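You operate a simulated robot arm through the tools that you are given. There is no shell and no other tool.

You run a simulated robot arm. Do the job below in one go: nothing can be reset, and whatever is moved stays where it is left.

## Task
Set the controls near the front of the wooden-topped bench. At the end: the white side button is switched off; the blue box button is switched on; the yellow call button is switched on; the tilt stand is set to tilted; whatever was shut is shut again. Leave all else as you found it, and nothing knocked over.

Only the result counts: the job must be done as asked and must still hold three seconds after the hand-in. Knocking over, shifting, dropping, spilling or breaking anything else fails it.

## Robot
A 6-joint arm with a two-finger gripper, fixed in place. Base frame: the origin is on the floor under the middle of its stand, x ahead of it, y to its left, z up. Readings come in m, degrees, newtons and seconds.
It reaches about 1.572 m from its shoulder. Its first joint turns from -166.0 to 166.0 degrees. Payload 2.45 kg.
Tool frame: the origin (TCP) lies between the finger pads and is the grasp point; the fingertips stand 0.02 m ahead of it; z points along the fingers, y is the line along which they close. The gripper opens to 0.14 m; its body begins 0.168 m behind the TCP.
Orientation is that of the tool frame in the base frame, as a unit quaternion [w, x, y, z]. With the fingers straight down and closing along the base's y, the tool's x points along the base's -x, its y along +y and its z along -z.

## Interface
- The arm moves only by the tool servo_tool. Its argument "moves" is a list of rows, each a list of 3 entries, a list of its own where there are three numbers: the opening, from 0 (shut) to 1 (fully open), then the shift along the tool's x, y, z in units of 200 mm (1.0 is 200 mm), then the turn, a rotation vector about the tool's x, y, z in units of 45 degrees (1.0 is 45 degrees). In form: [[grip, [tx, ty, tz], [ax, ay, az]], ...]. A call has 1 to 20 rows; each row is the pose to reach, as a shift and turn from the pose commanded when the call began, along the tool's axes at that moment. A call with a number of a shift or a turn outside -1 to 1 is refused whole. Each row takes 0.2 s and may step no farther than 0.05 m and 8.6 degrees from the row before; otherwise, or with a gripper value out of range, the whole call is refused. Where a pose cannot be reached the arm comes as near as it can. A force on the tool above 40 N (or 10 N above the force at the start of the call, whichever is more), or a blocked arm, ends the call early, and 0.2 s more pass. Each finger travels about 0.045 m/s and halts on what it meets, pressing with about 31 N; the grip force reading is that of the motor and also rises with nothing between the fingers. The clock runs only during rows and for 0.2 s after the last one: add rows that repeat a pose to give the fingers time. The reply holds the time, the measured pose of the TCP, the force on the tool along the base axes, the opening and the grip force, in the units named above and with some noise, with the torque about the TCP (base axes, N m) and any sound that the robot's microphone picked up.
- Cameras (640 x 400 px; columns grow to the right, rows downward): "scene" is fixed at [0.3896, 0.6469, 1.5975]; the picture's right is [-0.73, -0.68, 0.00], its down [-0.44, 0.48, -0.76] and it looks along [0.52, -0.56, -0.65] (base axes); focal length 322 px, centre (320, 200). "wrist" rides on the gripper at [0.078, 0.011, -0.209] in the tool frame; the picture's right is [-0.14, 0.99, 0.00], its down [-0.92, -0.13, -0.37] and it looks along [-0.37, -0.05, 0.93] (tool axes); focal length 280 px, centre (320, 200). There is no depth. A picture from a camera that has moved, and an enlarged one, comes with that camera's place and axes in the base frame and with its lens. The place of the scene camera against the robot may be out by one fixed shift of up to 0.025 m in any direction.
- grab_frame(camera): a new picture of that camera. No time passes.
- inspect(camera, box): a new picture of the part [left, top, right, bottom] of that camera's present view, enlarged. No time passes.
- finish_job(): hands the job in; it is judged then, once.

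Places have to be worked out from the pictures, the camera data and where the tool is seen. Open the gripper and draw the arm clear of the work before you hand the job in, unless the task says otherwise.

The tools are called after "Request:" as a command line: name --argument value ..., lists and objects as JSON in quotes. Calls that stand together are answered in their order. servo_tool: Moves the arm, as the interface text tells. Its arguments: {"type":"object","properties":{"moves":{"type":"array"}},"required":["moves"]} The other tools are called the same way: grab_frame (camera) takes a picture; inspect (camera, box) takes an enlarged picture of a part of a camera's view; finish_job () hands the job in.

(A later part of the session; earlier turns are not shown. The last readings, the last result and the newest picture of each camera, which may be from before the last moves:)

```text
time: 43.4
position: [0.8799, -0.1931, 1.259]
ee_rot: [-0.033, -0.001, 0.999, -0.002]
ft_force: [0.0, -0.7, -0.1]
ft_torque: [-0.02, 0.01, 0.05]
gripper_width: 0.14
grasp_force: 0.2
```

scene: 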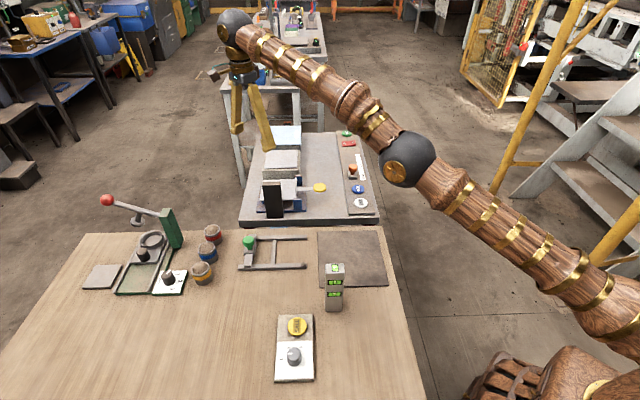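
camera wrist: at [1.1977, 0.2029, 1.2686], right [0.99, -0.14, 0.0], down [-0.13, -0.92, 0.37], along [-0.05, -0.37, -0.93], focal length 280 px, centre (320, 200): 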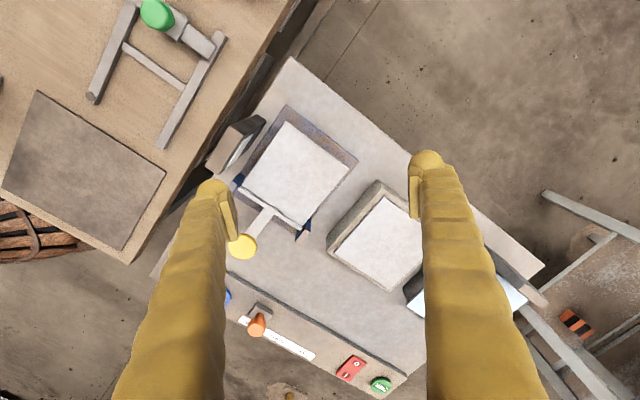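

The commanded frame picked up a small tilt (about 4°) from the out-of-reach move. I correct the tilt and go to the starting position for the comparison frame.

Request:
servo_tool --moves '[[1, [0.17, 0.06, 0.12], [0, -0.042, 0]], [1, [0.3466, 0.125, 0.2505], [0, -0.084, 0]], [1, [0.3466, 0.125, 0.2505], [0, -0.084, 0]]]'

Request:
inspect --camera "wrist" --box '[335, 250, 425, 350]'

Request:
inspect --camera "wrist" --box '[220, 100, 460, 400]'

Request:
inspect --camera "wrist" --box '[340, 340, 390, 400]'

```text
time: 44.2
position: [0.809, -0.1671, 1.2131]
ee_rot: [0.0, 0.001, 1.0, -0.002]
ft_force: [0.2, 0.4, -0.3]
ft_torque: [0.02, 0.02, -0.01]
gripper_width: 0.14
grasp_force: 0.0
```

```text
4.00 times, centred on (380, 300) of wrist
camera zoom: at [0.7303, -0.155, 1.4225], right [0.14, 0.99, 0.0], down [0.92, -0.13, 0.37], along [0.37, -0.05, -0.93], focal length 1122 px, centre (80, -200)
```

zoom: 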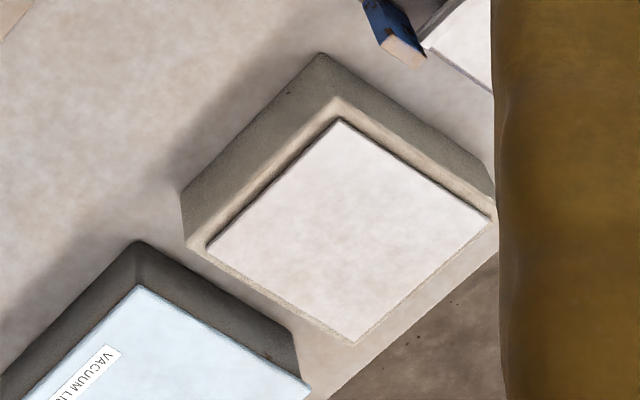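

```text
1.33 times, centred on (340, 250) of wrist
camera zoom: at [0.7303, -0.155, 1.4225], right [0.14, 0.99, 0.0], down [0.92, -0.13, 0.37], along [0.37, -0.05, -0.93], focal length 374 px, centre (293, 133)
```

zoom: 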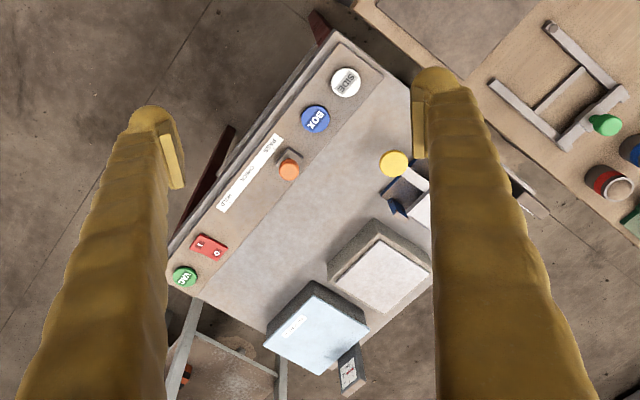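

```text
6.67 times, centred on (365, 370) of wrist
camera zoom: at [0.7303, -0.155, 1.4225], right [0.14, 0.99, 0.0], down [0.92, -0.13, 0.37], along [0.37, -0.05, -0.93], focal length 1869 px, centre (20, -933)
```

zoom: 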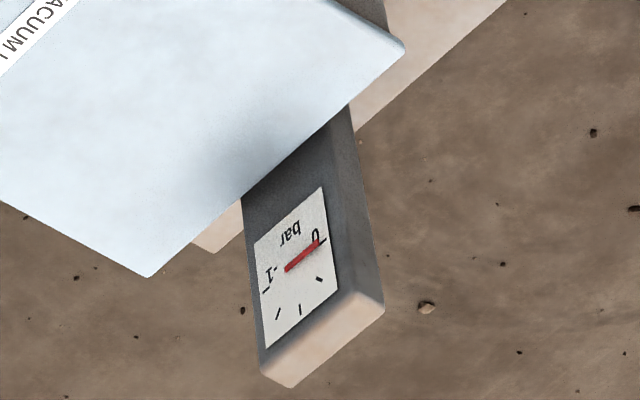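

The gauge reads 0 bar (VAC off) and the light-box plate looks the same in all states, so nothing outside shows BOX's state; three presses leave it toggled from how it was found. I go on with the tilt stand: its paddle is at about (1.033, -0.027, 0.855), and I approach it from above with closed fingers.

Request:
servo_tool --moves '[[0, [-0.1, 0.06, 0.1], [0, 0, 0]], [0, [-0.2, 0.12, 0.2], [0, 0, 0]], [0, [-0.3, 0.2, 0.3], [0, 0, 0]], [0, [-0.4, 0.27, 0.4], [0, 0, 0]], [0, [-0.5, 0.33, 0.5], [0, 0, 0]], [0, [-0.6, 0.4, 0.6], [0, 0, 0]], [0, [-0.7, 0.46, 0.7], [0, 0, 0]], [0, [-0.75, 0.5, 0.75], [0, 0, 0]]]'

Request:
servo_tool --moves '[[0, [-0.12, 0.07, 0.15], [0, 0, 0]], [0, [-0.24, 0.14, 0.3], [0, 0, 0]], [0, [-0.37, 0.2, 0.45], [0, 0, 0]], [0, [-0.37, 0.2, 0.6], [0, 0, 0]], [0, [-0.37, 0.2, 0.7], [0, 0, 0]]]'

Request:
grab_frame --camera "wrist"

Request:
inspect --camera "scene" --box '[250, 135, 350, 225]'

```text
time: 46.0
position: [0.9568, -0.0667, 1.0635]
ee_rot: [0.001, -0.001, 1.0, -0.002]
ft_force: [-0.7, -0.2, -0.8]
ft_torque: [0.03, 0.0, -0.01]
gripper_width: 0.0
grasp_force: 16.1
```

```text
time: 47.2
position: [1.0331, -0.0281, 0.9233]
ee_rot: [0.002, 0.0, 1.0, -0.001]
ft_force: [0.7, 0.0, 0.3]
ft_torque: [-0.01, 0.0, 0.0]
gripper_width: 0.0001
grasp_force: 29.7
```

```text
taken
camera wrist: at [0.955, -0.0145, 1.1321], right [0.14, 0.99, 0.0], down [0.92, -0.13, 0.37], along [0.37, -0.05, -0.93], focal length 280 px, centre (320, 200)
```

wrist: 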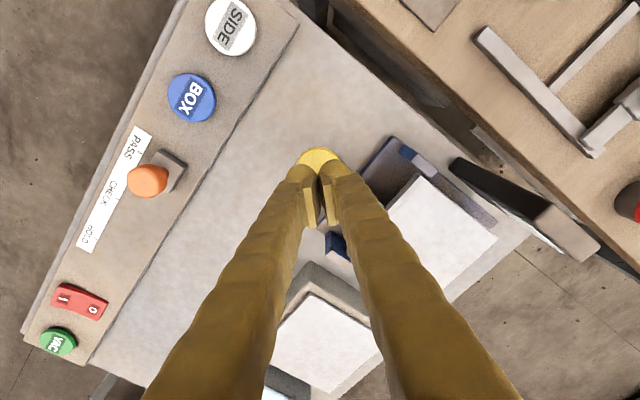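

```text
4.44 times, centred on (300, 180) of scene
camera zoom: at [0.3896, 0.6469, 1.5975], right [-0.73, -0.68, 0.0], down [-0.44, 0.48, -0.76], along [0.52, -0.56, -0.65], focal length 1432 px, centre (409, 289)
```

zoom: 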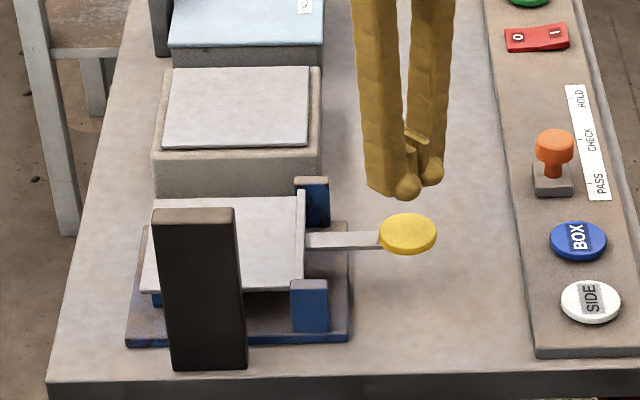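

The fingertips are centred over the yellow paddle. I press it down slowly to start with, fingertip to about z 0.838, then look.

Request:
servo_tool --moves '[[0, [0.01, 0, 0.1], [0, 0, 0]], [0, [0.01, 0, 0.2], [0, 0, 0]], [0, [0.01, 0, 0.225], [0, 0, 0]], [0, [0.01, 0, 0.25], [0, 0, 0]], [0, [0.01, 0, 0.275], [0, 0, 0]], [0, [0.01, 0, 0.3], [0, 0, 0]], [0, [0.01, 0, 0.325], [0, 0, 0]]]'

Request:
inspect --camera "scene" --box '[250, 135, 350, 225]'

```text
time: 48.8
position: [1.0314, -0.0279, 0.8575]
ee_rot: [-0.001, 0.0, 1.0, -0.001]
ft_force: [0.4, 0.2, -0.4]
ft_torque: [-0.02, -0.01, 0.01]
gripper_width: 0.0003
grasp_force: 28.9
```

```text
4.44 times, centred on (300, 180) of scene
camera zoom: at [0.3896, 0.6469, 1.5975], right [-0.73, -0.68, 0.0], down [-0.44, 0.48, -0.76], along [0.52, -0.56, -0.65], focal length 1432 px, centre (409, 289)
```

zoom: 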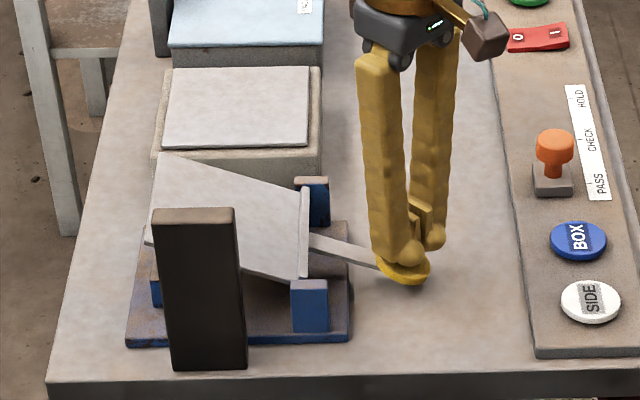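

The plate tilts as the paddle goes down, with little force. I continue down gently to find the end stop or latch.

Request:
servo_tool --moves '[[0, [0, 0, 0.02], [0, 0, 0]], [0, [0, 0, 0.04], [0, 0, 0]], [0, [0, 0, 0.06], [0, 0, 0]], [0, [0, 0, 0.08], [0, 0, 0]], [0, [0, 0, 0.1], [0, 0, 0]]]'

Request:
inspect --camera "scene" --box '[250, 135, 350, 225]'

```text
time: 49.7
position: [1.031, -0.0286, 0.851]
ee_rot: [0.002, 0.001, 1.0, -0.002]
ft_force: [-6.6, -1.5, 12.5]
ft_torque: [0.11, -0.02, 0.09]
gripper_width: 0.0001
grasp_force: 29.1
stopped in row 4: the force on the tool passed its limit at 47 N (the readings are from after the stop); the commanded pose is now the measured one
```

```text
4.44 times, centred on (300, 180) of scene
camera zoom: at [0.3896, 0.6469, 1.5975], right [-0.73, -0.68, 0.0], down [-0.44, 0.48, -0.76], along [0.52, -0.56, -0.65], focal length 1432 px, centre (409, 289)
```

zoom: 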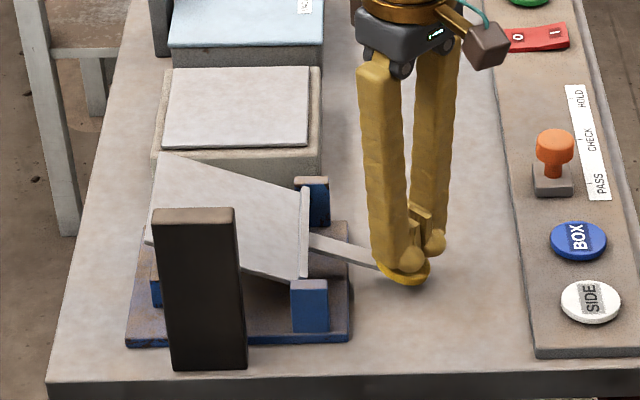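

The paddle is at its end stop and the plate is fully tilted. I raise the fingers slowly and check that it stays.

Request:
servo_tool --moves '[[0, [0, 0, -0.03], [0, 0, 0]], [0, [0, 0, -0.08], [0, 0, 0]], [0, [0, 0, -0.15], [0, 0, 0]], [0, [0, 0, -0.3], [0, 0, 0]], [0, [0, 0, -0.5], [0, 0, 0]], [0, [0, 0, -0.7], [0, 0, 0]]]'

Request:
inspect --camera "scene" --box '[250, 135, 350, 225]'

Request:
grab_frame --camera "wrist"

```text
time: 51.1
position: [1.0291, -0.0253, 0.9897]
ee_rot: [0.002, 0.0, 1.0, -0.002]
ft_force: [0.5, -0.3, -0.9]
ft_torque: [-0.02, 0.02, -0.04]
gripper_width: 0.0
grasp_force: 29.5
```

```text
4.44 times, centred on (300, 180) of scene
camera zoom: at [0.3896, 0.6469, 1.5975], right [-0.73, -0.68, 0.0], down [-0.44, 0.48, -0.76], along [0.52, -0.56, -0.65], focal length 1432 px, centre (409, 289)
```

zoom: 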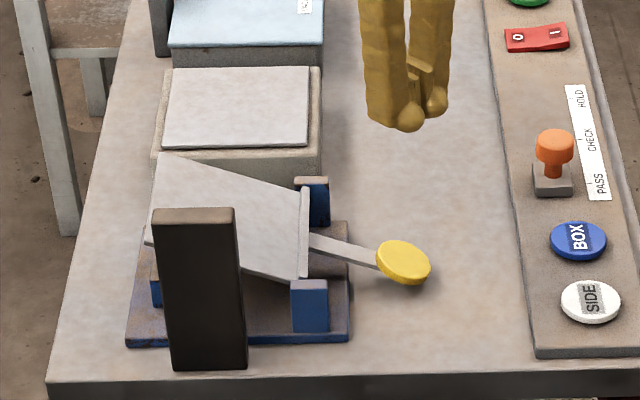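

```text
taken
camera wrist: at [0.9506, -0.0128, 1.1996], right [0.14, 0.99, 0.0], down [0.92, -0.13, 0.37], along [0.37, -0.05, -0.93], focal length 280 px, centre (320, 200)
```

wrist: 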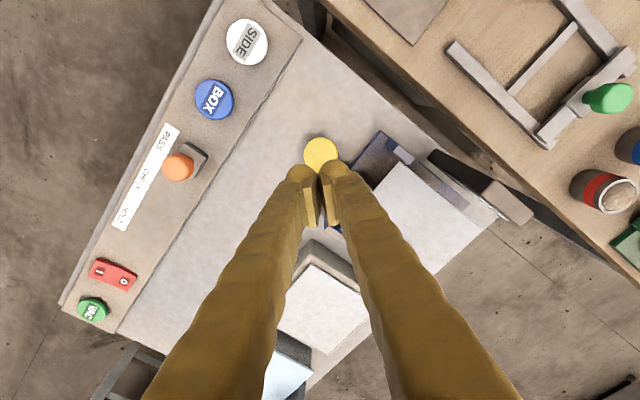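

The stand stays tilted with the hand off it. Next is CALL on the wooden bench (about 0.71, 0.40); I rise to z≈1.15 and fly over there, passing well above the level and everything else.

Request:
servo_tool --moves '[[0, [0, 0, -0.2], [0, 0, 0]], [0, [0.05, 0.03, -0.4], [0, 0, 0]], [0, [0.2, 0.13, -0.55], [0, 0, 0]], [0, [0.35, 0.23, -0.65], [0, 0, 0]], [0, [0.5, 0.35, -0.75], [0, 0, 0]], [0, [0.65, 0.45, -0.8], [0, 0, 0]], [0, [0.75, 0.5, -0.8], [0, 0, 0]]]'

Request:
servo_tool --moves '[[0, [0.15, 0.17, 0], [0, 0, 0]], [0, [0.3, 0.34, 0], [0, 0, 0]], [0, [0.45, 0.5, 0], [0, 0, 0]], [0, [0.6, 0.66, 0], [0, 0, 0]], [0, [0.75, 0.82, 0], [0, 0, 0]], [0, [0.9, 1.0, 0], [0, 0, 0]]]'

Request:
grab_frame --camera "wrist"

Request:
grab_frame --camera "scene"

```text
time: 52.7
position: [0.8777, 0.0742, 1.1484]
ee_rot: [0.002, 0.0, 1.0, -0.001]
ft_force: [0.9, 0.0, -0.2]
ft_torque: [-0.01, 0.02, 0.01]
gripper_width: 0.0001
grasp_force: 28.9
```

```text
time: 54.1
position: [0.6997, 0.2732, 1.1496]
ee_rot: [0.001, 0.0, 1.0, -0.002]
ft_force: [-0.3, 0.9, 0.2]
ft_torque: [0.0, 0.0, -0.01]
gripper_width: 0.0001
grasp_force: 28.9
```

```text
taken
camera wrist: at [0.621, 0.285, 1.3583], right [0.14, 0.99, 0.0], down [0.92, -0.13, 0.37], along [0.37, -0.05, -0.93], focal length 280 px, centre (320, 200)
```

wrist: 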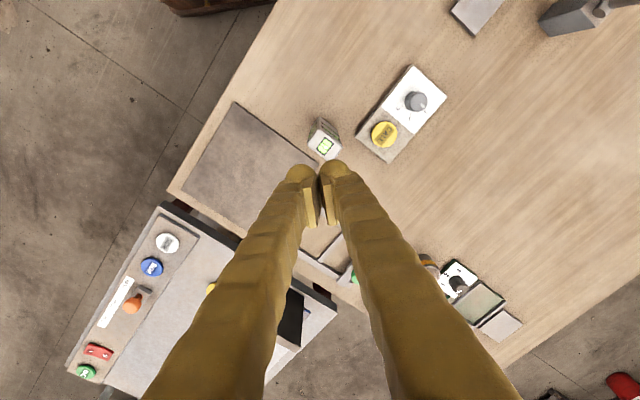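

```text
taken
```

scene: 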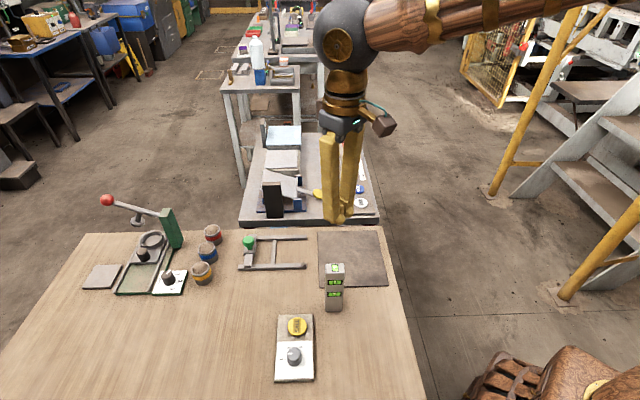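

CALL is at about (0.715, 0.394, 0.825) and the level's top at (0.69, 0.28, 0.97). I move sideways over CALL first, then descend to fingertip z≈0.95 for a final check.

Request:
servo_tool --moves '[[0, [-0.02, 0.2, 0], [0, 0, 0]], [0, [-0.05, 0.4, 0], [0, 0, 0]], [0, [-0.075, 0.605, 0], [0, 0, 0]], [0, [-0.075, 0.605, 0.22], [0, 0, 0]], [0, [-0.075, 0.605, 0.44], [0, 0, 0]], [0, [-0.075, 0.605, 0.66], [0, 0, 0]], [0, [-0.075, 0.605, 0.9], [0, 0, 0]]]'

Request:
grab_frame --camera "wrist"

Request:
inspect --camera "scene" --box '[240, 220, 380, 390]'

```text
time: 55.7
position: [0.7128, 0.3924, 0.9659]
ee_rot: [0.001, 0.0, 1.0, -0.002]
ft_force: [0.2, 0.4, -0.1]
ft_torque: [0.01, -0.04, 0.02]
gripper_width: 0.0003
grasp_force: 28.8
```

```text
taken
camera wrist: at [0.6339, 0.4044, 1.1747], right [0.14, 0.99, 0.0], down [0.92, -0.13, 0.37], along [0.37, -0.05, -0.93], focal length 280 px, centre (320, 200)
```

wrist: 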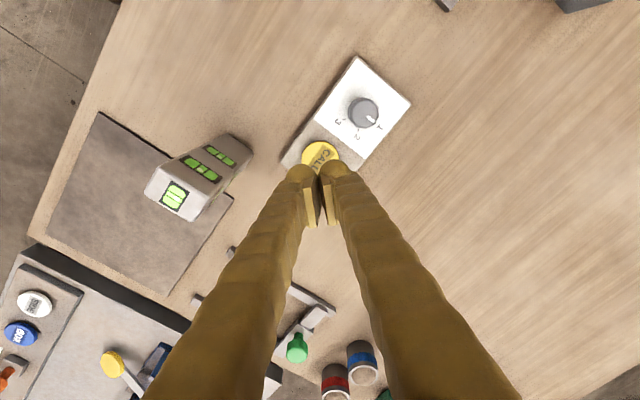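

```text
2.35 times, centred on (310, 305) of scene
camera zoom: at [0.3896, 0.6469, 1.5975], right [-0.73, -0.68, 0.0], down [-0.44, 0.48, -0.76], along [0.52, -0.56, -0.65], focal length 758 px, centre (344, -47)
```

zoom: 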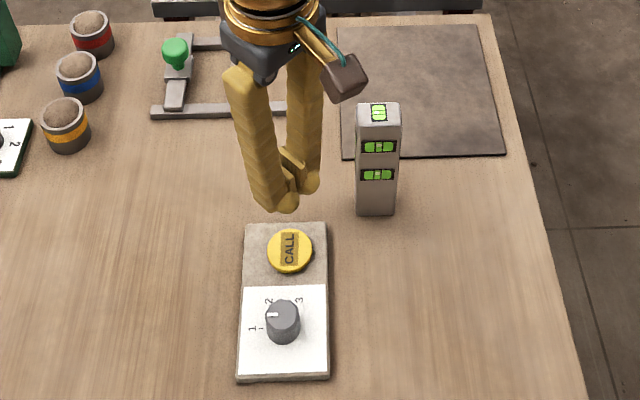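

CALL's centre is about 2 mm off the finger line, which is fine. I descend onto it in fine steps to fingertip z≈0.82 and listen for the click.

Request:
servo_tool --moves '[[0, [-0.01, 0.005, 0.15], [0, 0, 0]], [0, [-0.01, 0.005, 0.3], [0, 0, 0]], [0, [-0.01, 0.005, 0.45], [0, 0, 0]], [0, [-0.01, 0.005, 0.49], [0, 0, 0]], [0, [-0.01, 0.005, 0.51], [0, 0, 0]], [0, [-0.01, 0.005, 0.53], [0, 0, 0]], [0, [-0.01, 0.005, 0.55], [0, 0, 0]], [0, [-0.01, 0.005, 0.57], [0, 0, 0]], [0, [-0.01, 0.005, 0.59], [0, 0, 0]], [0, [-0.01, 0.005, 0.61], [0, 0, 0]], [0, [-0.01, 0.005, 0.63], [0, 0, 0]]]'

Request:
inspect --camera "scene" --box '[260, 290, 340, 390]'

```text
time: 58.1
position: [0.7164, 0.3947, 0.8415]
ee_rot: [0.001, -0.001, 1.0, -0.002]
ft_force: [0.6, -1.2, 2.3]
ft_torque: [-0.01, -0.02, 0.0]
gripper_width: 0.0059
grasp_force: 29.3
heard: click
```

```text
4.00 times, centred on (300, 340) of scene
camera zoom: at [0.3896, 0.6469, 1.5975], right [-0.73, -0.68, 0.0], down [-0.44, 0.48, -0.76], along [0.52, -0.56, -0.65], focal length 1288 px, centre (400, -360)
```

zoom: 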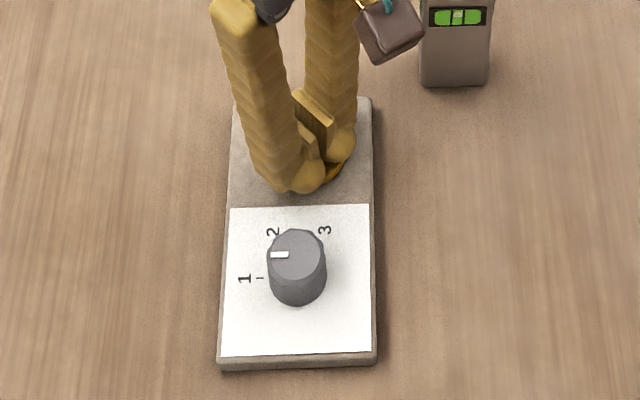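

CALL clicked. I lift straight up and look for what changed.

Request:
servo_tool --moves '[[0, [0, 0, -0.1], [0, 0, 0]], [0, [0, 0, -0.3], [0, 0, 0]], [0, [0, 0, -0.5], [0, 0, 0]], [0, [0, 0, -0.7], [0, 0, 0]], [0, [0, 0, -0.9], [0, 0, 0]]]'

Request:
grab_frame --camera "scene"

Request:
inspect --camera "scene" --box '[265, 305, 330, 390]'

Request:
inspect --camera "scene" --box '[60, 180, 260, 305]'

Request:
grab_frame --camera "wrist"

```text
time: 59.3
position: [0.7168, 0.3953, 1.0202]
ee_rot: [0.002, 0.0, 1.0, -0.002]
ft_force: [0.6, 0.8, -0.2]
ft_torque: [-0.04, 0.01, 0.01]
gripper_width: 0.0
grasp_force: 29.7
```

```text
taken
```

scene: 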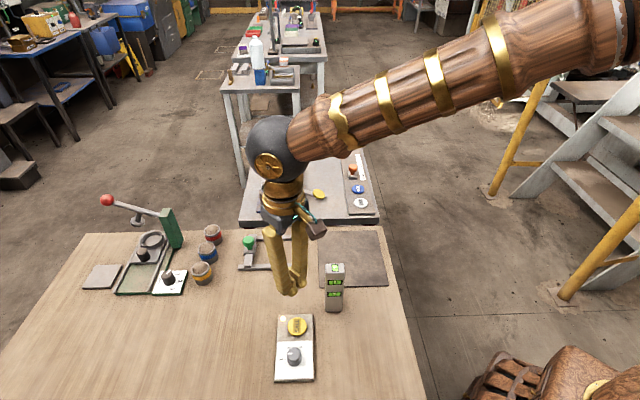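

```text
4.71 times, centred on (298, 348) of scene
camera zoom: at [0.3896, 0.6469, 1.5975], right [-0.73, -0.68, 0.0], down [-0.44, 0.48, -0.76], along [0.52, -0.56, -0.65], focal length 1516 px, centre (426, -494)
```

zoom: 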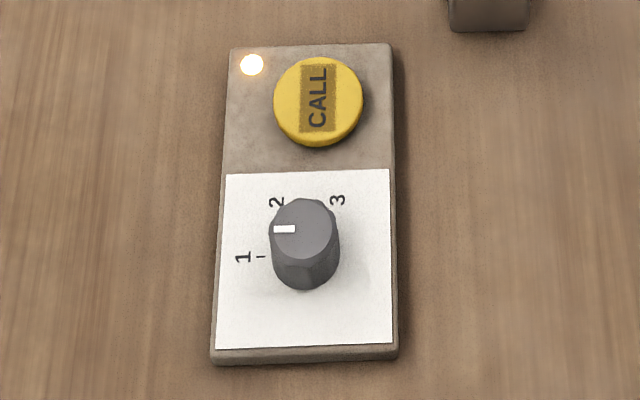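

```text
3.20 times, centred on (160, 242) of scene
camera zoom: at [0.3896, 0.6469, 1.5975], right [-0.73, -0.68, 0.0], down [-0.44, 0.48, -0.76], along [0.52, -0.56, -0.65], focal length 1031 px, centre (832, 64)
```

zoom: 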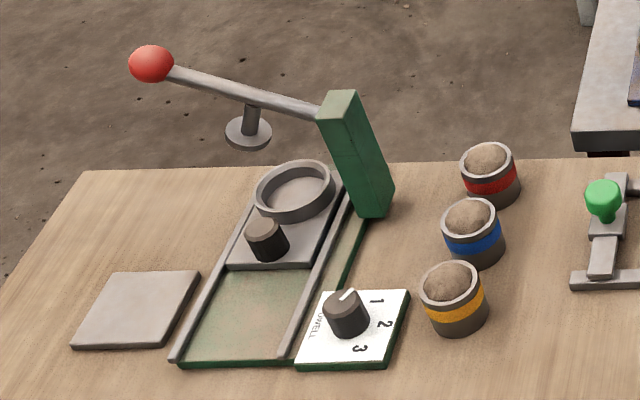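

```text
taken
camera wrist: at [0.6383, 0.408, 1.2289], right [0.14, 0.99, 0.0], down [0.92, -0.13, 0.37], along [0.37, -0.05, -0.93], focal length 280 px, centre (320, 200)
```

wrist: 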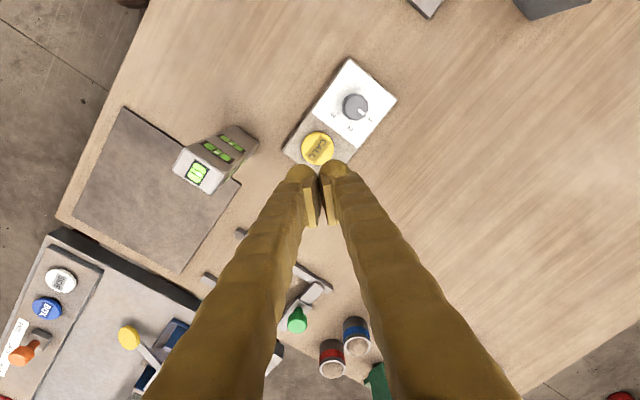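

CALL's indicator lamp on its panel is now lit, so CALL is on, and indicators in this scene are clearly visible when lit. BOX's lamp must therefore be somewhere I haven't seen; I fly back (over the level at z 1.15) to the robot side of the gray bench for a near-horizontal look at the light box's seams.

Request:
servo_tool --moves '[[0, [0, 0, -0.22], [0, 0, 0]], [0, [0, 0, -0.44], [0, 0, 0]], [0, [0, 0, -0.65], [0, 0, 0]], [0, [0, -0.2, -0.65], [0, 0, 0]], [0, [0, -0.4, -0.65], [0, 0, 0]], [0, [0, -0.6, -0.65], [0, 0, 0]], [0, [0, -0.8, -0.65], [0, 0, 0]], [0, [0, -0.95, -0.65], [0, 0, 0]]]'

Request:
servo_tool --moves '[[0.2, [-0.05, -0.2, 0], [0, 0, 0]], [0.4, [-0.1, -0.4, 0], [0, 0, 0]], [0.6, [-0.15, -0.6, 0], [0, 0, 0]], [0.8, [-0.2, -0.8, 0], [0, 0, 0]], [1, [-0.25, -1.0, 0], [0, 0, 0]]]'

Request:
servo_tool --moves '[[1, [-0.04, -0.17, 0], [0, 0, -0.14]], [1, [-0.08, -0.34, 0], [0, 0, -0.28]], [1, [-0.12, -0.5, 0], [0, 0, -0.42]], [1, [-0.16, -0.67, 0], [0, 0, -0.56]], [1, [-0.2, -0.84, 0], [0, 0, -0.7]], [1, [-0.25, -1.0, 0], [0, 0, -0.844]]]'

Request:
servo_tool --moves '[[1, [0.04, -0.12, 0.14], [0, -0.14, 0]], [1, [0.08, -0.24, 0.28], [0, -0.28, 0]], [1, [0.12, -0.36, 0.42], [0, -0.42, 0]], [1, [0.16, -0.48, 0.56], [0, -0.56, 0]], [1, [0.2, -0.6, 0.7], [0, -0.7, 0]], [1, [0.25, -0.73, 0.85], [0, -0.85, 0]], [1, [0.291, -0.852, 1.0], [0, -1.0, 0]], [1, [0.291, -0.852, 1.0], [0, -1.0, 0]]]'

Request:
grab_frame --camera "wrist"

```text
time: 61.1
position: [0.7162, 0.2034, 1.1524]
ee_rot: [0.002, 0.0, 1.0, -0.002]
ft_force: [0.0, 0.0, -0.5]
ft_torque: [0.0, 0.01, 0.01]
gripper_width: 0.0
grasp_force: 29.3
```

```text
time: 62.3
position: [0.7659, 0.004, 1.154]
ee_rot: [0.002, 0.0, 1.0, -0.002]
ft_force: [-0.1, -0.6, 0.7]
ft_torque: [0.02, -0.01, 0.0]
gripper_width: 0.1002
grasp_force: 0.0
```

```text
time: 63.7
position: [0.8164, -0.1967, 1.1544]
ee_rot: [0.002, -0.326, 0.945, -0.002]
ft_force: [-0.3, -0.4, 0.8]
ft_torque: [0.01, -0.03, 0.01]
gripper_width: 0.1399
grasp_force: 0.1
```

```text
time: 65.5
position: [0.8785, -0.3681, 0.9547]
ee_rot: [0.364, -0.301, 0.873, 0.123]
ft_force: [0.6, 0.3, 0.0]
ft_torque: [-0.01, -0.01, 0.01]
gripper_width: 0.14
grasp_force: 0.0
```

```text
taken
camera wrist: at [0.7116, -0.4829, 1.0462], right [-0.53, 0.84, 0.09], down [0.38, 0.14, 0.91], along [0.76, 0.52, -0.4], focal length 280 px, centre (320, 200)
```

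wrist: 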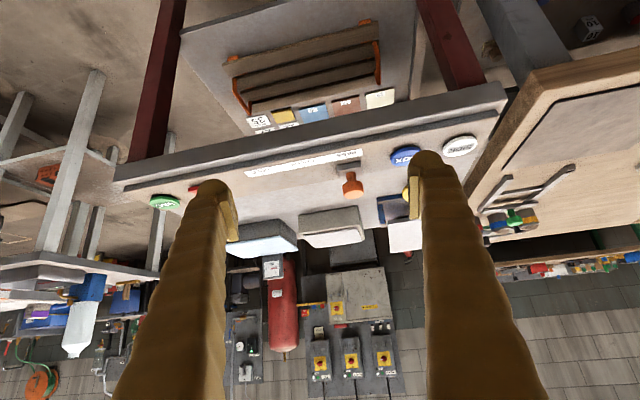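

From here I get a low view across the bench. I zoom on the light box's near edge and its corners.

Request:
inspect --camera "wrist" --box '[295, 200, 370, 255]'

Request:
inspect --camera "wrist" --box '[315, 220, 350, 242]'

Request:
inspect --camera "wrist" --box '[235, 20, 415, 140]'

Request:
inspect --camera "wrist" --box '[370, 175, 430, 260]'

```text
7.27 times, centred on (332, 228) of wrist
camera zoom: at [0.7116, -0.4829, 1.0462], right [-0.53, 0.84, 0.09], down [0.38, 0.14, 0.91], along [0.76, 0.52, -0.4], focal length 2039 px, centre (229, 0)
```

zoom: 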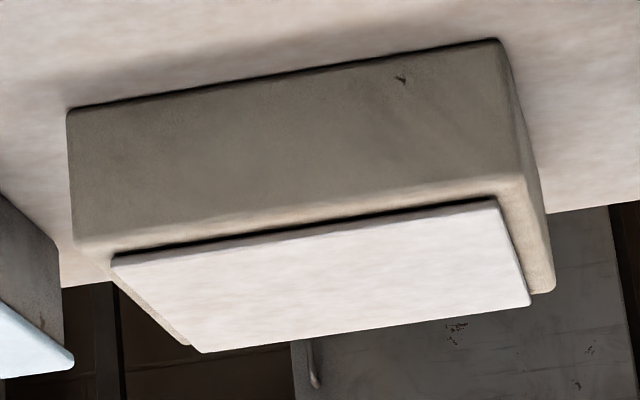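

```text
16.00 times, centred on (332, 231) of wrist
camera zoom: at [0.7116, -0.4829, 1.0462], right [-0.53, 0.84, 0.09], down [0.38, 0.14, 0.91], along [0.76, 0.52, -0.4], focal length 4486 px, centre (120, -296)
```

zoom: 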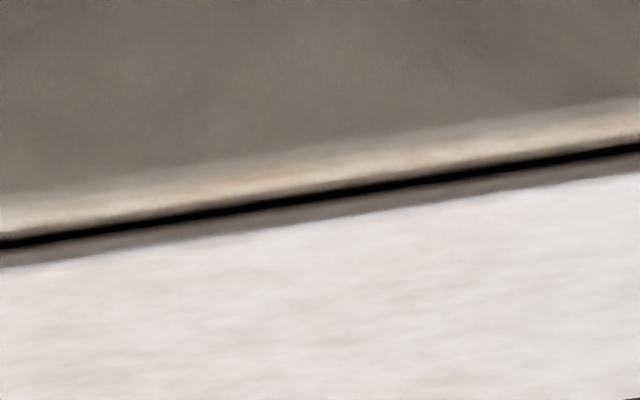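

```text
3.33 times, centred on (325, 80) of wrist
camera zoom: at [0.7116, -0.4829, 1.0462], right [-0.53, 0.84, 0.09], down [0.38, 0.14, 0.91], along [0.76, 0.52, -0.4], focal length 935 px, centre (303, 600)
```

zoom: 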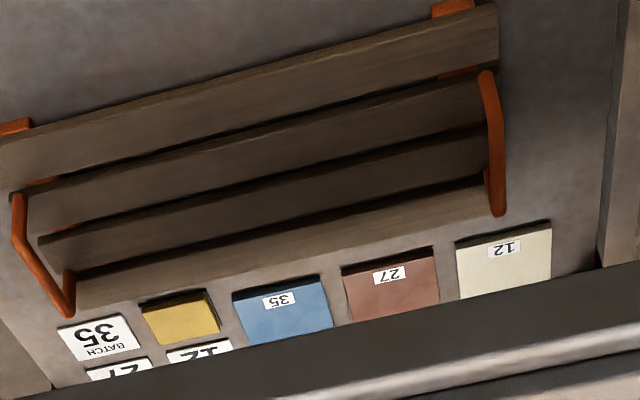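

```text
4.71 times, centred on (400, 218) of wrist
camera zoom: at [0.7116, -0.4829, 1.0462], right [-0.53, 0.84, 0.09], down [0.38, 0.14, 0.91], along [0.76, 0.52, -0.4], focal length 1320 px, centre (-56, 118)
```

zoom: 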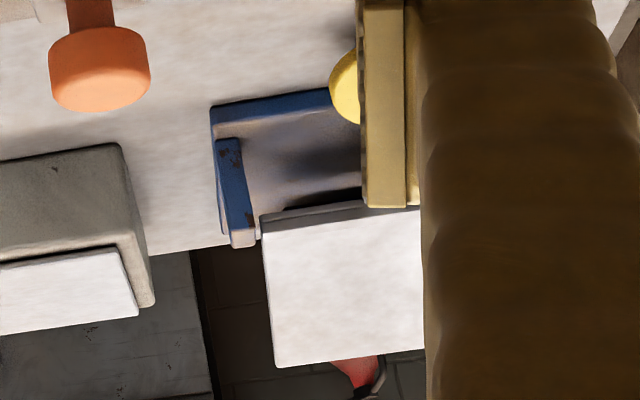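

There is a dark seam under the plate but no handle, and no light in it. From this same low viewpoint I also check the vacuum box, its lid lip and the area behind for any lit lamp.

Request:
inspect --camera "wrist" --box '[225, 205, 310, 270]'

Request:
inspect --camera "wrist" --box '[140, 150, 240, 220]'

Request:
inspect --camera "wrist" --box '[330, 140, 490, 240]'

```text
6.15 times, centred on (268, 238) of wrist
camera zoom: at [0.7116, -0.4829, 1.0462], right [-0.53, 0.84, 0.09], down [0.38, 0.14, 0.91], along [0.76, 0.52, -0.4], focal length 1726 px, centre (643, -31)
```

zoom: 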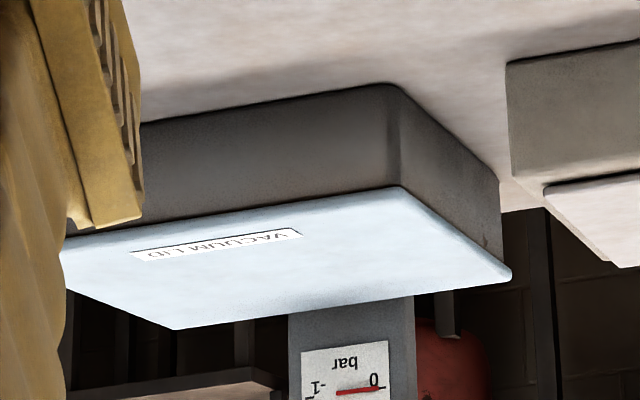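

```text
5.71 times, centred on (190, 185) of wrist
camera zoom: at [0.7116, -0.4829, 1.0462], right [-0.53, 0.84, 0.09], down [0.38, 0.14, 0.91], along [0.76, 0.52, -0.4], focal length 1602 px, centre (1063, 286)
```

zoom: 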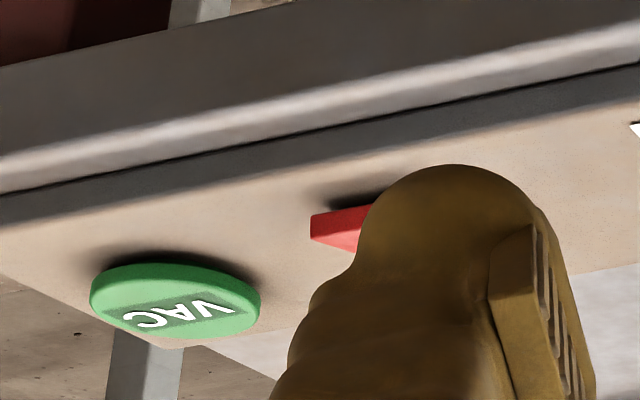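

```text
4.00 times, centred on (410, 190) of wrist
camera zoom: at [0.7116, -0.4829, 1.0462], right [-0.53, 0.84, 0.09], down [0.38, 0.14, 0.91], along [0.76, 0.52, -0.4], focal length 1122 px, centre (-40, 240)
```

zoom: 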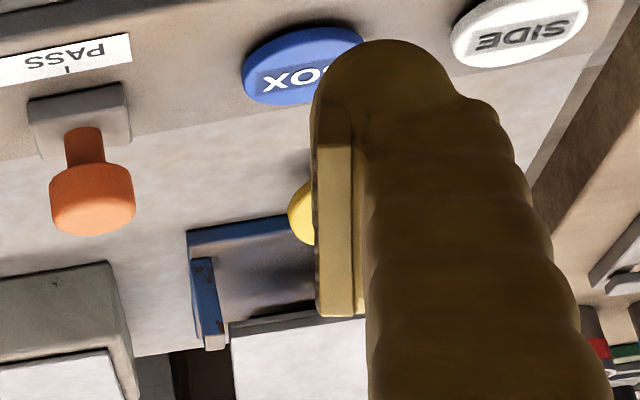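

The light seam test needs a flatter view: at a few degrees elevation I could see a lamp panel under the plate through the seam. I tilt 20° more and come down to z≈0.89, staying off the bench on the robot side.

Request:
servo_tool --moves '[[1, [-0.01, 0.01, 0.12], [0, -0.11, 0]], [1, [-0.02, 0.02, 0.25], [0, -0.22, 0]], [1, [-0.03, 0.03, 0.38], [0, -0.33, 0]], [1, [-0.043, 0.035, 0.503], [0, -0.444, 0]], [1, [-0.043, 0.035, 0.503], [0, -0.444, 0]]]'

Request:
grab_frame --camera "wrist"

```text
time: 66.7
position: [0.9352, -0.3115, 0.8886]
ee_rot: [0.509, -0.276, 0.796, 0.174]
ft_force: [-0.6, -1.3, -0.1]
ft_torque: [0.01, 0.01, 0.0]
gripper_width: 0.14
grasp_force: 0.1
```

```text
taken
camera wrist: at [0.7532, -0.4399, 0.9063], right [-0.56, 0.82, 0.12], down [0.12, -0.06, 0.99], along [0.82, 0.57, -0.06], focal length 280 px, centre (320, 200)
```

wrist: 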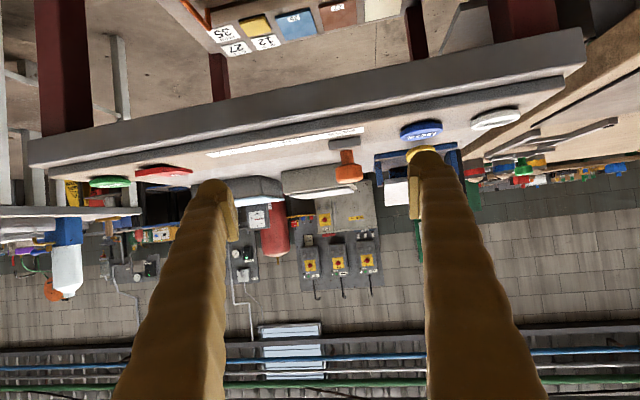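

The view is now nearly flat. I zoom into the light box's seam.

Request:
inspect --camera "wrist" --box '[275, 160, 365, 205]'

Request:
inspect --camera "wrist" --box '[283, 180, 318, 202]'

Request:
inspect --camera "wrist" --box '[315, 175, 350, 197]'

Request:
inspect --camera "wrist" --box '[390, 110, 460, 150]'

```text
7.11 times, centred on (320, 182) of wrist
camera zoom: at [0.7532, -0.4399, 0.9063], right [-0.56, 0.82, 0.12], down [0.12, -0.06, 0.99], along [0.82, 0.57, -0.06], focal length 1994 px, centre (320, 324)
```

zoom: 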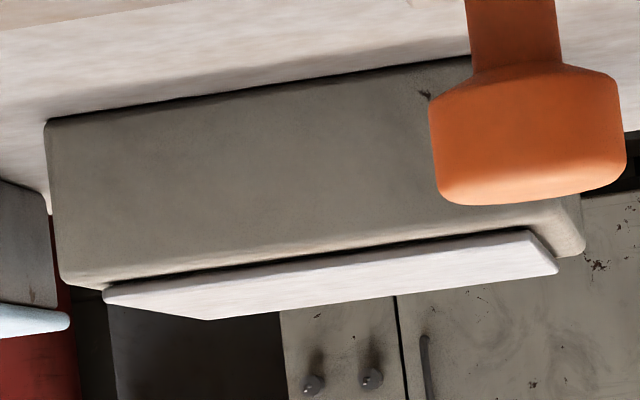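

```text
16.00 times, centred on (300, 191) of wrist
camera zoom: at [0.7532, -0.4399, 0.9063], right [-0.56, 0.82, 0.12], down [0.12, -0.06, 0.99], along [0.82, 0.57, -0.06], focal length 4486 px, centre (632, 344)
```

zoom: 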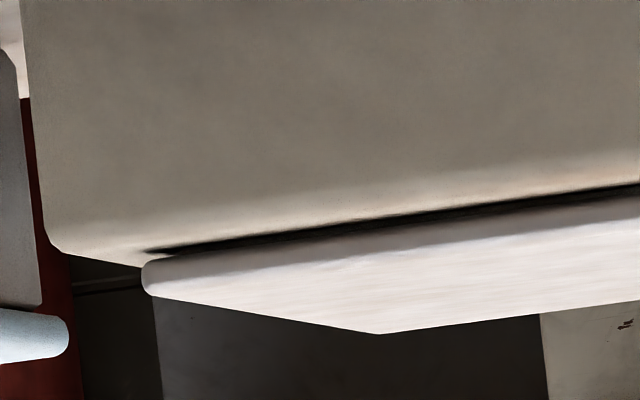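

```text
16.00 times, centred on (332, 186) of wrist
camera zoom: at [0.7532, -0.4399, 0.9063], right [-0.56, 0.82, 0.12], down [0.12, -0.06, 0.99], along [0.82, 0.57, -0.06], focal length 4486 px, centre (120, 424)
```

zoom: 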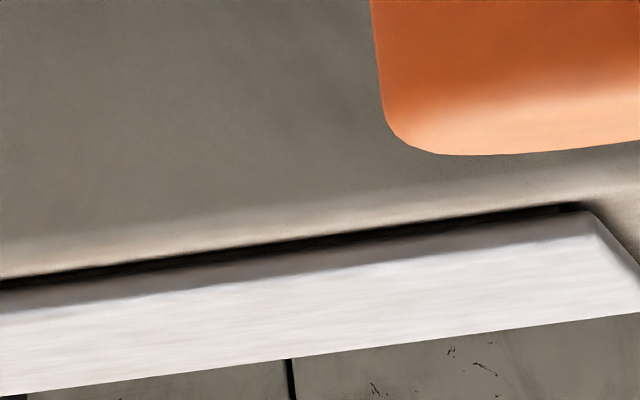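

```text
9.14 times, centred on (425, 130) of wrist
camera zoom: at [0.7532, -0.4399, 0.9063], right [-0.56, 0.82, 0.12], down [0.12, -0.06, 0.99], along [0.82, 0.57, -0.06], focal length 2564 px, centre (-640, 840)
```

zoom: 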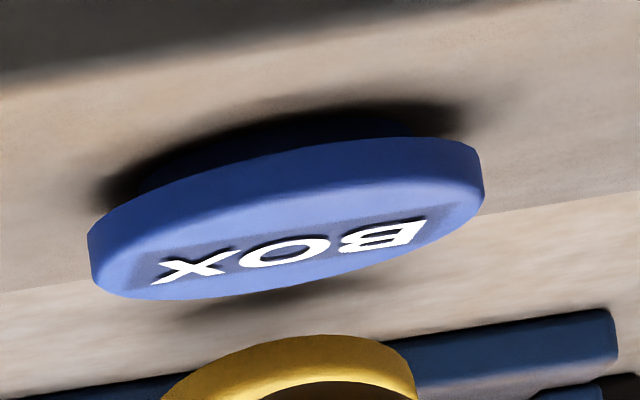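

The dark line is just contact shading, so the plate sits directly on the housing. I record this robot-side view in close-ups (BOX pressed three times) so I can compare after one more toggle, in case its lamp faces this way.

Request:
inspect --camera "wrist" --box '[30, 90, 250, 230]'

Request:
inspect --camera "wrist" --box '[200, 80, 420, 220]'

Request:
inspect --camera "wrist" --box '[420, 60, 640, 200]'

Request:
inspect --camera "wrist" --box '[170, 0, 390, 100]'

```text
2.86 times, centred on (140, 160) of wrist
camera zoom: at [0.7532, -0.4399, 0.9063], right [-0.56, 0.82, 0.12], down [0.12, -0.06, 0.99], along [0.82, 0.57, -0.06], focal length 801 px, centre (834, 314)
```

zoom: 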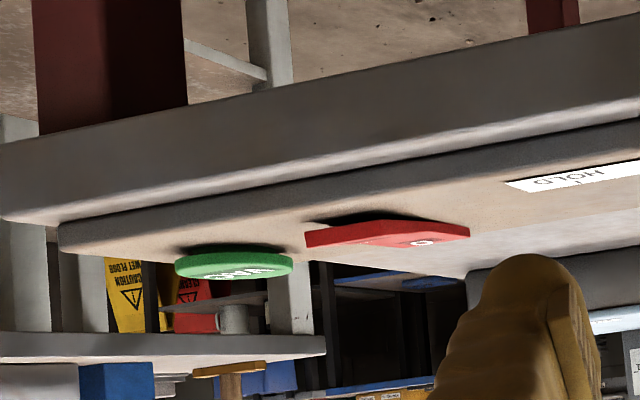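

```text
2.86 times, centred on (310, 150) of wrist
camera zoom: at [0.7532, -0.4399, 0.9063], right [-0.56, 0.82, 0.12], down [0.12, -0.06, 0.99], along [0.82, 0.57, -0.06], focal length 801 px, centre (349, 343)
```

zoom: 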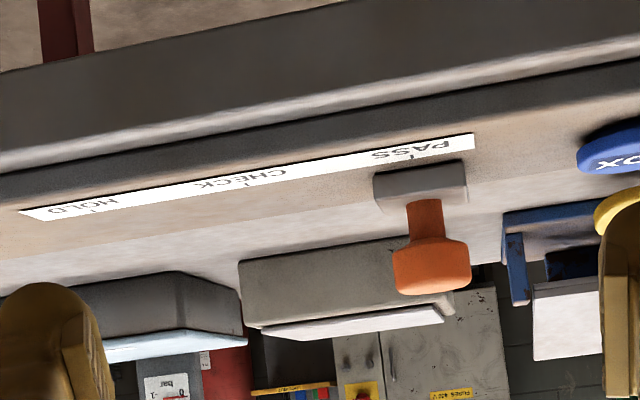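

```text
2.86 times, centred on (530, 130) of wrist
camera zoom: at [0.7532, -0.4399, 0.9063], right [-0.56, 0.82, 0.12], down [0.12, -0.06, 0.99], along [0.82, 0.57, -0.06], focal length 801 px, centre (-280, 400)
```

zoom: 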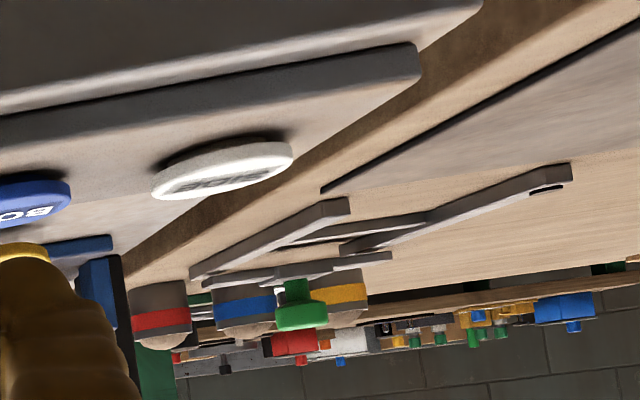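

```text
2.91 times, centred on (280, 50) of wrist
camera zoom: at [0.7532, -0.4399, 0.9063], right [-0.56, 0.82, 0.12], down [0.12, -0.06, 0.99], along [0.82, 0.57, -0.06], focal length 816 px, centre (436, 636)
```

zoom: 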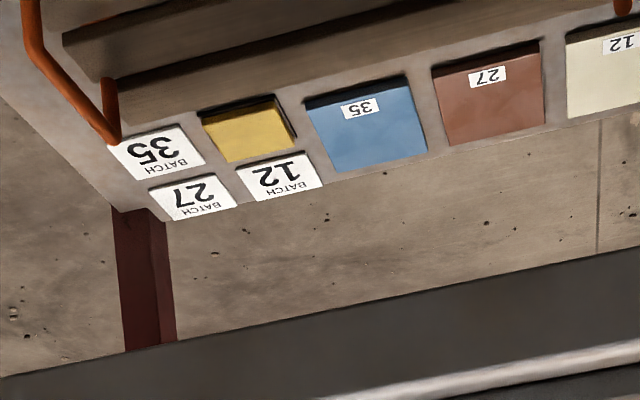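

Nothing lit is visible on this side. The plate is set back toward the rear edge of the housing (front margin about 12 mm, rear about 4 mm), which looks like a hinged lid, and at about 0.132 m it fits the 0.14 m gripper; so I plan a careful peek under it. First I raise, reduce the tilt to 27° and fly to a spot above the plate's front with open fingers.

Request:
servo_tool --moves '[[1, [-0.11, 0, -0.05], [0, 0.17, 0]], [1, [-0.22, 0, -0.1], [0, 0.34, 0]], [1, [-0.33, 0, -0.15], [0, 0.51, 0]], [1, [-0.44, 0, -0.2], [0, 0.68, 0]], [1, [-0.5436, 0, -0.2536], [0, 0.844, 0]]]'

Request:
servo_tool --moves '[[1, [-0.17, -0.01, 0.086], [-0.014, 0, -0.028]], [1, [-0.34, -0.02, 0.172], [-0.028, 0, -0.055]], [1, [-0.5, -0.03, 0.257], [-0.042, 0, -0.083]], [1, [-0.67, -0.04, 0.343], [-0.056, 0, -0.11]], [1, [-0.84, -0.052, 0.4287], [-0.0706, 0, -0.1386]]]'

Request:
servo_tool --moves '[[1, [-0.15, -0.03, 0.12], [0, 0, 0]], [1, [-0.3, -0.065, 0.24], [0, 0, 0]], [1, [-0.45, -0.1, 0.36], [0, 0, 0]], [1, [-0.6, -0.13, 0.48], [0, 0, 0]], [1, [-0.743, -0.164, 0.595], [0, 0, 0]], [1, [-0.743, -0.164, 0.595], [0, 0, 0]]]'

Request:
grab_frame --camera "wrist"

Request:
grab_frame --camera "scene"

```text
time: 67.9
position: [0.9318, -0.3135, 1.0075]
ee_rot: [0.22, -0.317, 0.919, 0.074]
ft_force: [-1.1, -0.1, -0.6]
ft_torque: [0.01, -0.03, 0.01]
gripper_width: 0.14
grasp_force: 0.0
```

```text
time: 69.1
position: [1.0898, -0.2027, 1.0088]
ee_rot: [0.217, -0.372, 0.898, 0.087]
ft_force: [0.0, -0.3, 0.8]
ft_torque: [0.0, 0.01, -0.01]
gripper_width: 0.1398
grasp_force: 0.1
```

```text
time: 70.5
position: [1.2427, -0.0946, 0.9693]
ee_rot: [0.217, -0.373, 0.898, 0.088]
ft_force: [-0.3, -0.4, -0.5]
ft_torque: [-0.04, -0.01, 0.01]
gripper_width: 0.1401
grasp_force: 0.1
```

```text
taken
camera wrist: at [1.119, -0.2022, 1.1207], right [-0.61, 0.79, 0.06], down [0.55, 0.37, 0.75], along [0.57, 0.49, -0.66], focal length 280 px, centre (320, 200)
```

wrist: 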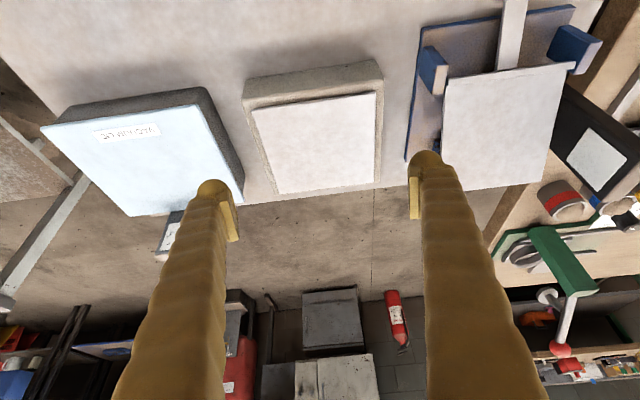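

```text
taken
```

scene: 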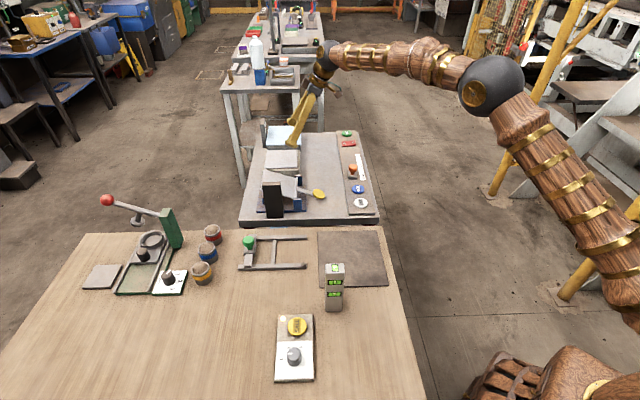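

I'm above and in front of the light box with the plate between the fingers. I zoom to measure the plate's edges precisely.

Request:
inspect --camera "wrist" --box '[235, 55, 395, 205]'

Request:
inspect --camera "wrist" --box '[245, 160, 295, 200]'

Request:
inspect --camera "wrist" --box '[350, 160, 400, 200]'

```text
2.67 times, centred on (315, 130) of wrist
camera zoom: at [1.119, -0.2022, 1.1207], right [-0.61, 0.79, 0.06], down [0.55, 0.37, 0.75], along [0.57, 0.49, -0.66], focal length 748 px, centre (333, 387)
```

zoom: 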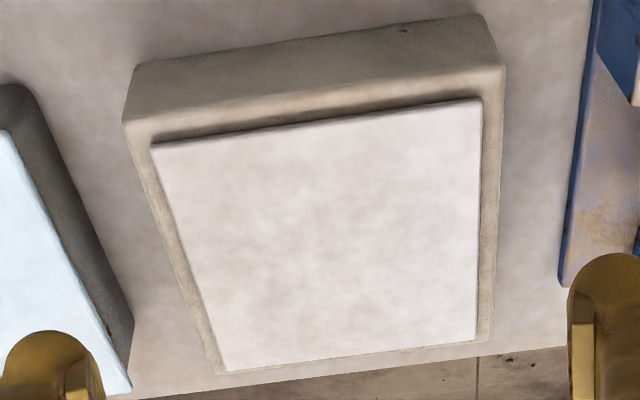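

```text
10.00 times, centred on (270, 180) of wrist
camera zoom: at [1.119, -0.2022, 1.1207], right [-0.61, 0.79, 0.06], down [0.55, 0.37, 0.75], along [0.57, 0.49, -0.66], focal length 2804 px, centre (820, 400)
```

zoom: 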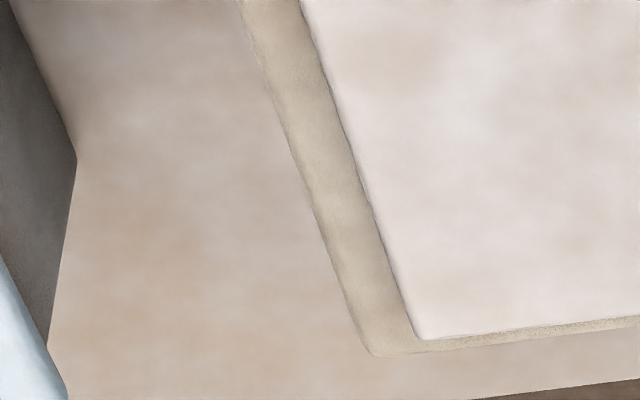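

```text
10.00 times, centred on (375, 180) of wrist
camera zoom: at [1.119, -0.2022, 1.1207], right [-0.61, 0.79, 0.06], down [0.55, 0.37, 0.75], along [0.57, 0.49, -0.66], focal length 2804 px, centre (-230, 400)
```

zoom: 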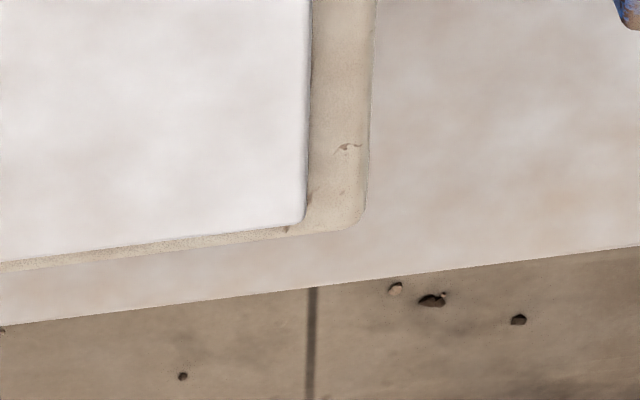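

I measure the plate as about 0.130 m wide, top at z≈0.851, centred within 2 mm of the gripper's mid-plane and well aligned. I reduce the tilt to 15° and come down to TCP z 0.90 over its front part, fingers fully open (about 5 mm clearance each side), then check again.

Request:
servo_tool --moves '[[1, [0.03, 0.0025, 0.115], [0, 0.09, 0]], [1, [0.06, 0.005, 0.23], [0, 0.18, 0]], [1, [0.0933, 0.0077, 0.3456], [0, 0.267, 0]], [1, [0.0933, 0.0077, 0.3456], [0, 0.267, 0]]]'

Request:
grab_frame --camera "wrist"

Request:
inspect --camera "scene" --box '[245, 110, 325, 190]'

```text
time: 71.5
position: [1.2546, -0.0842, 0.9004]
ee_rot: [0.122, -0.38, 0.916, 0.048]
ft_force: [-0.2, -0.5, -0.8]
ft_torque: [0.0, 0.01, 0.0]
gripper_width: 0.14
grasp_force: 0.0
```

```text
taken
camera wrist: at [1.154, -0.1671, 1.0826], right [-0.61, 0.79, 0.03], down [0.65, 0.47, 0.59], along [0.46, 0.38, -0.8], focal length 280 px, centre (320, 200)
```

wrist: 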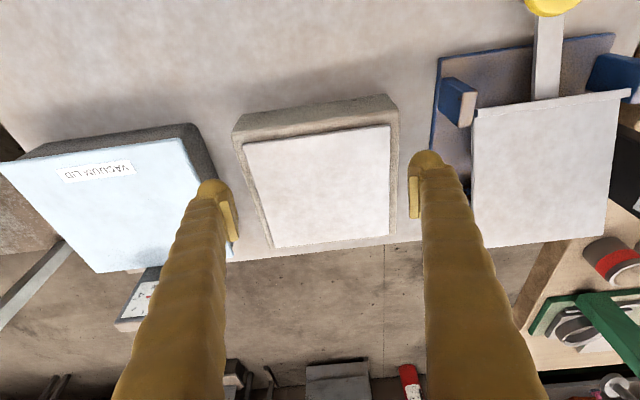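

```text
5.00 times, centred on (285, 150) of scene
camera zoom: at [0.3896, 0.6469, 1.5975], right [-0.73, -0.68, 0.0], down [-0.44, 0.48, -0.76], along [0.52, -0.56, -0.65], focal length 1610 px, centre (495, 450)
```

zoom: 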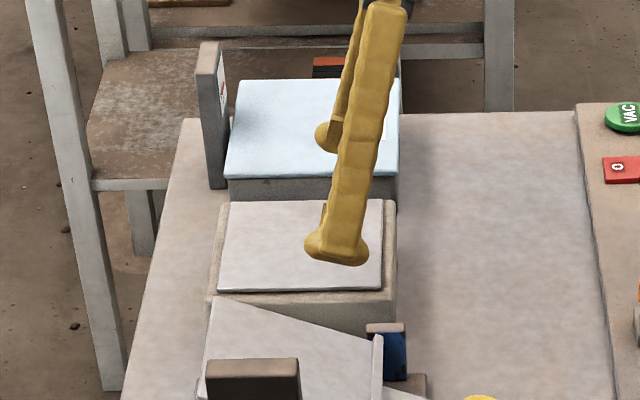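

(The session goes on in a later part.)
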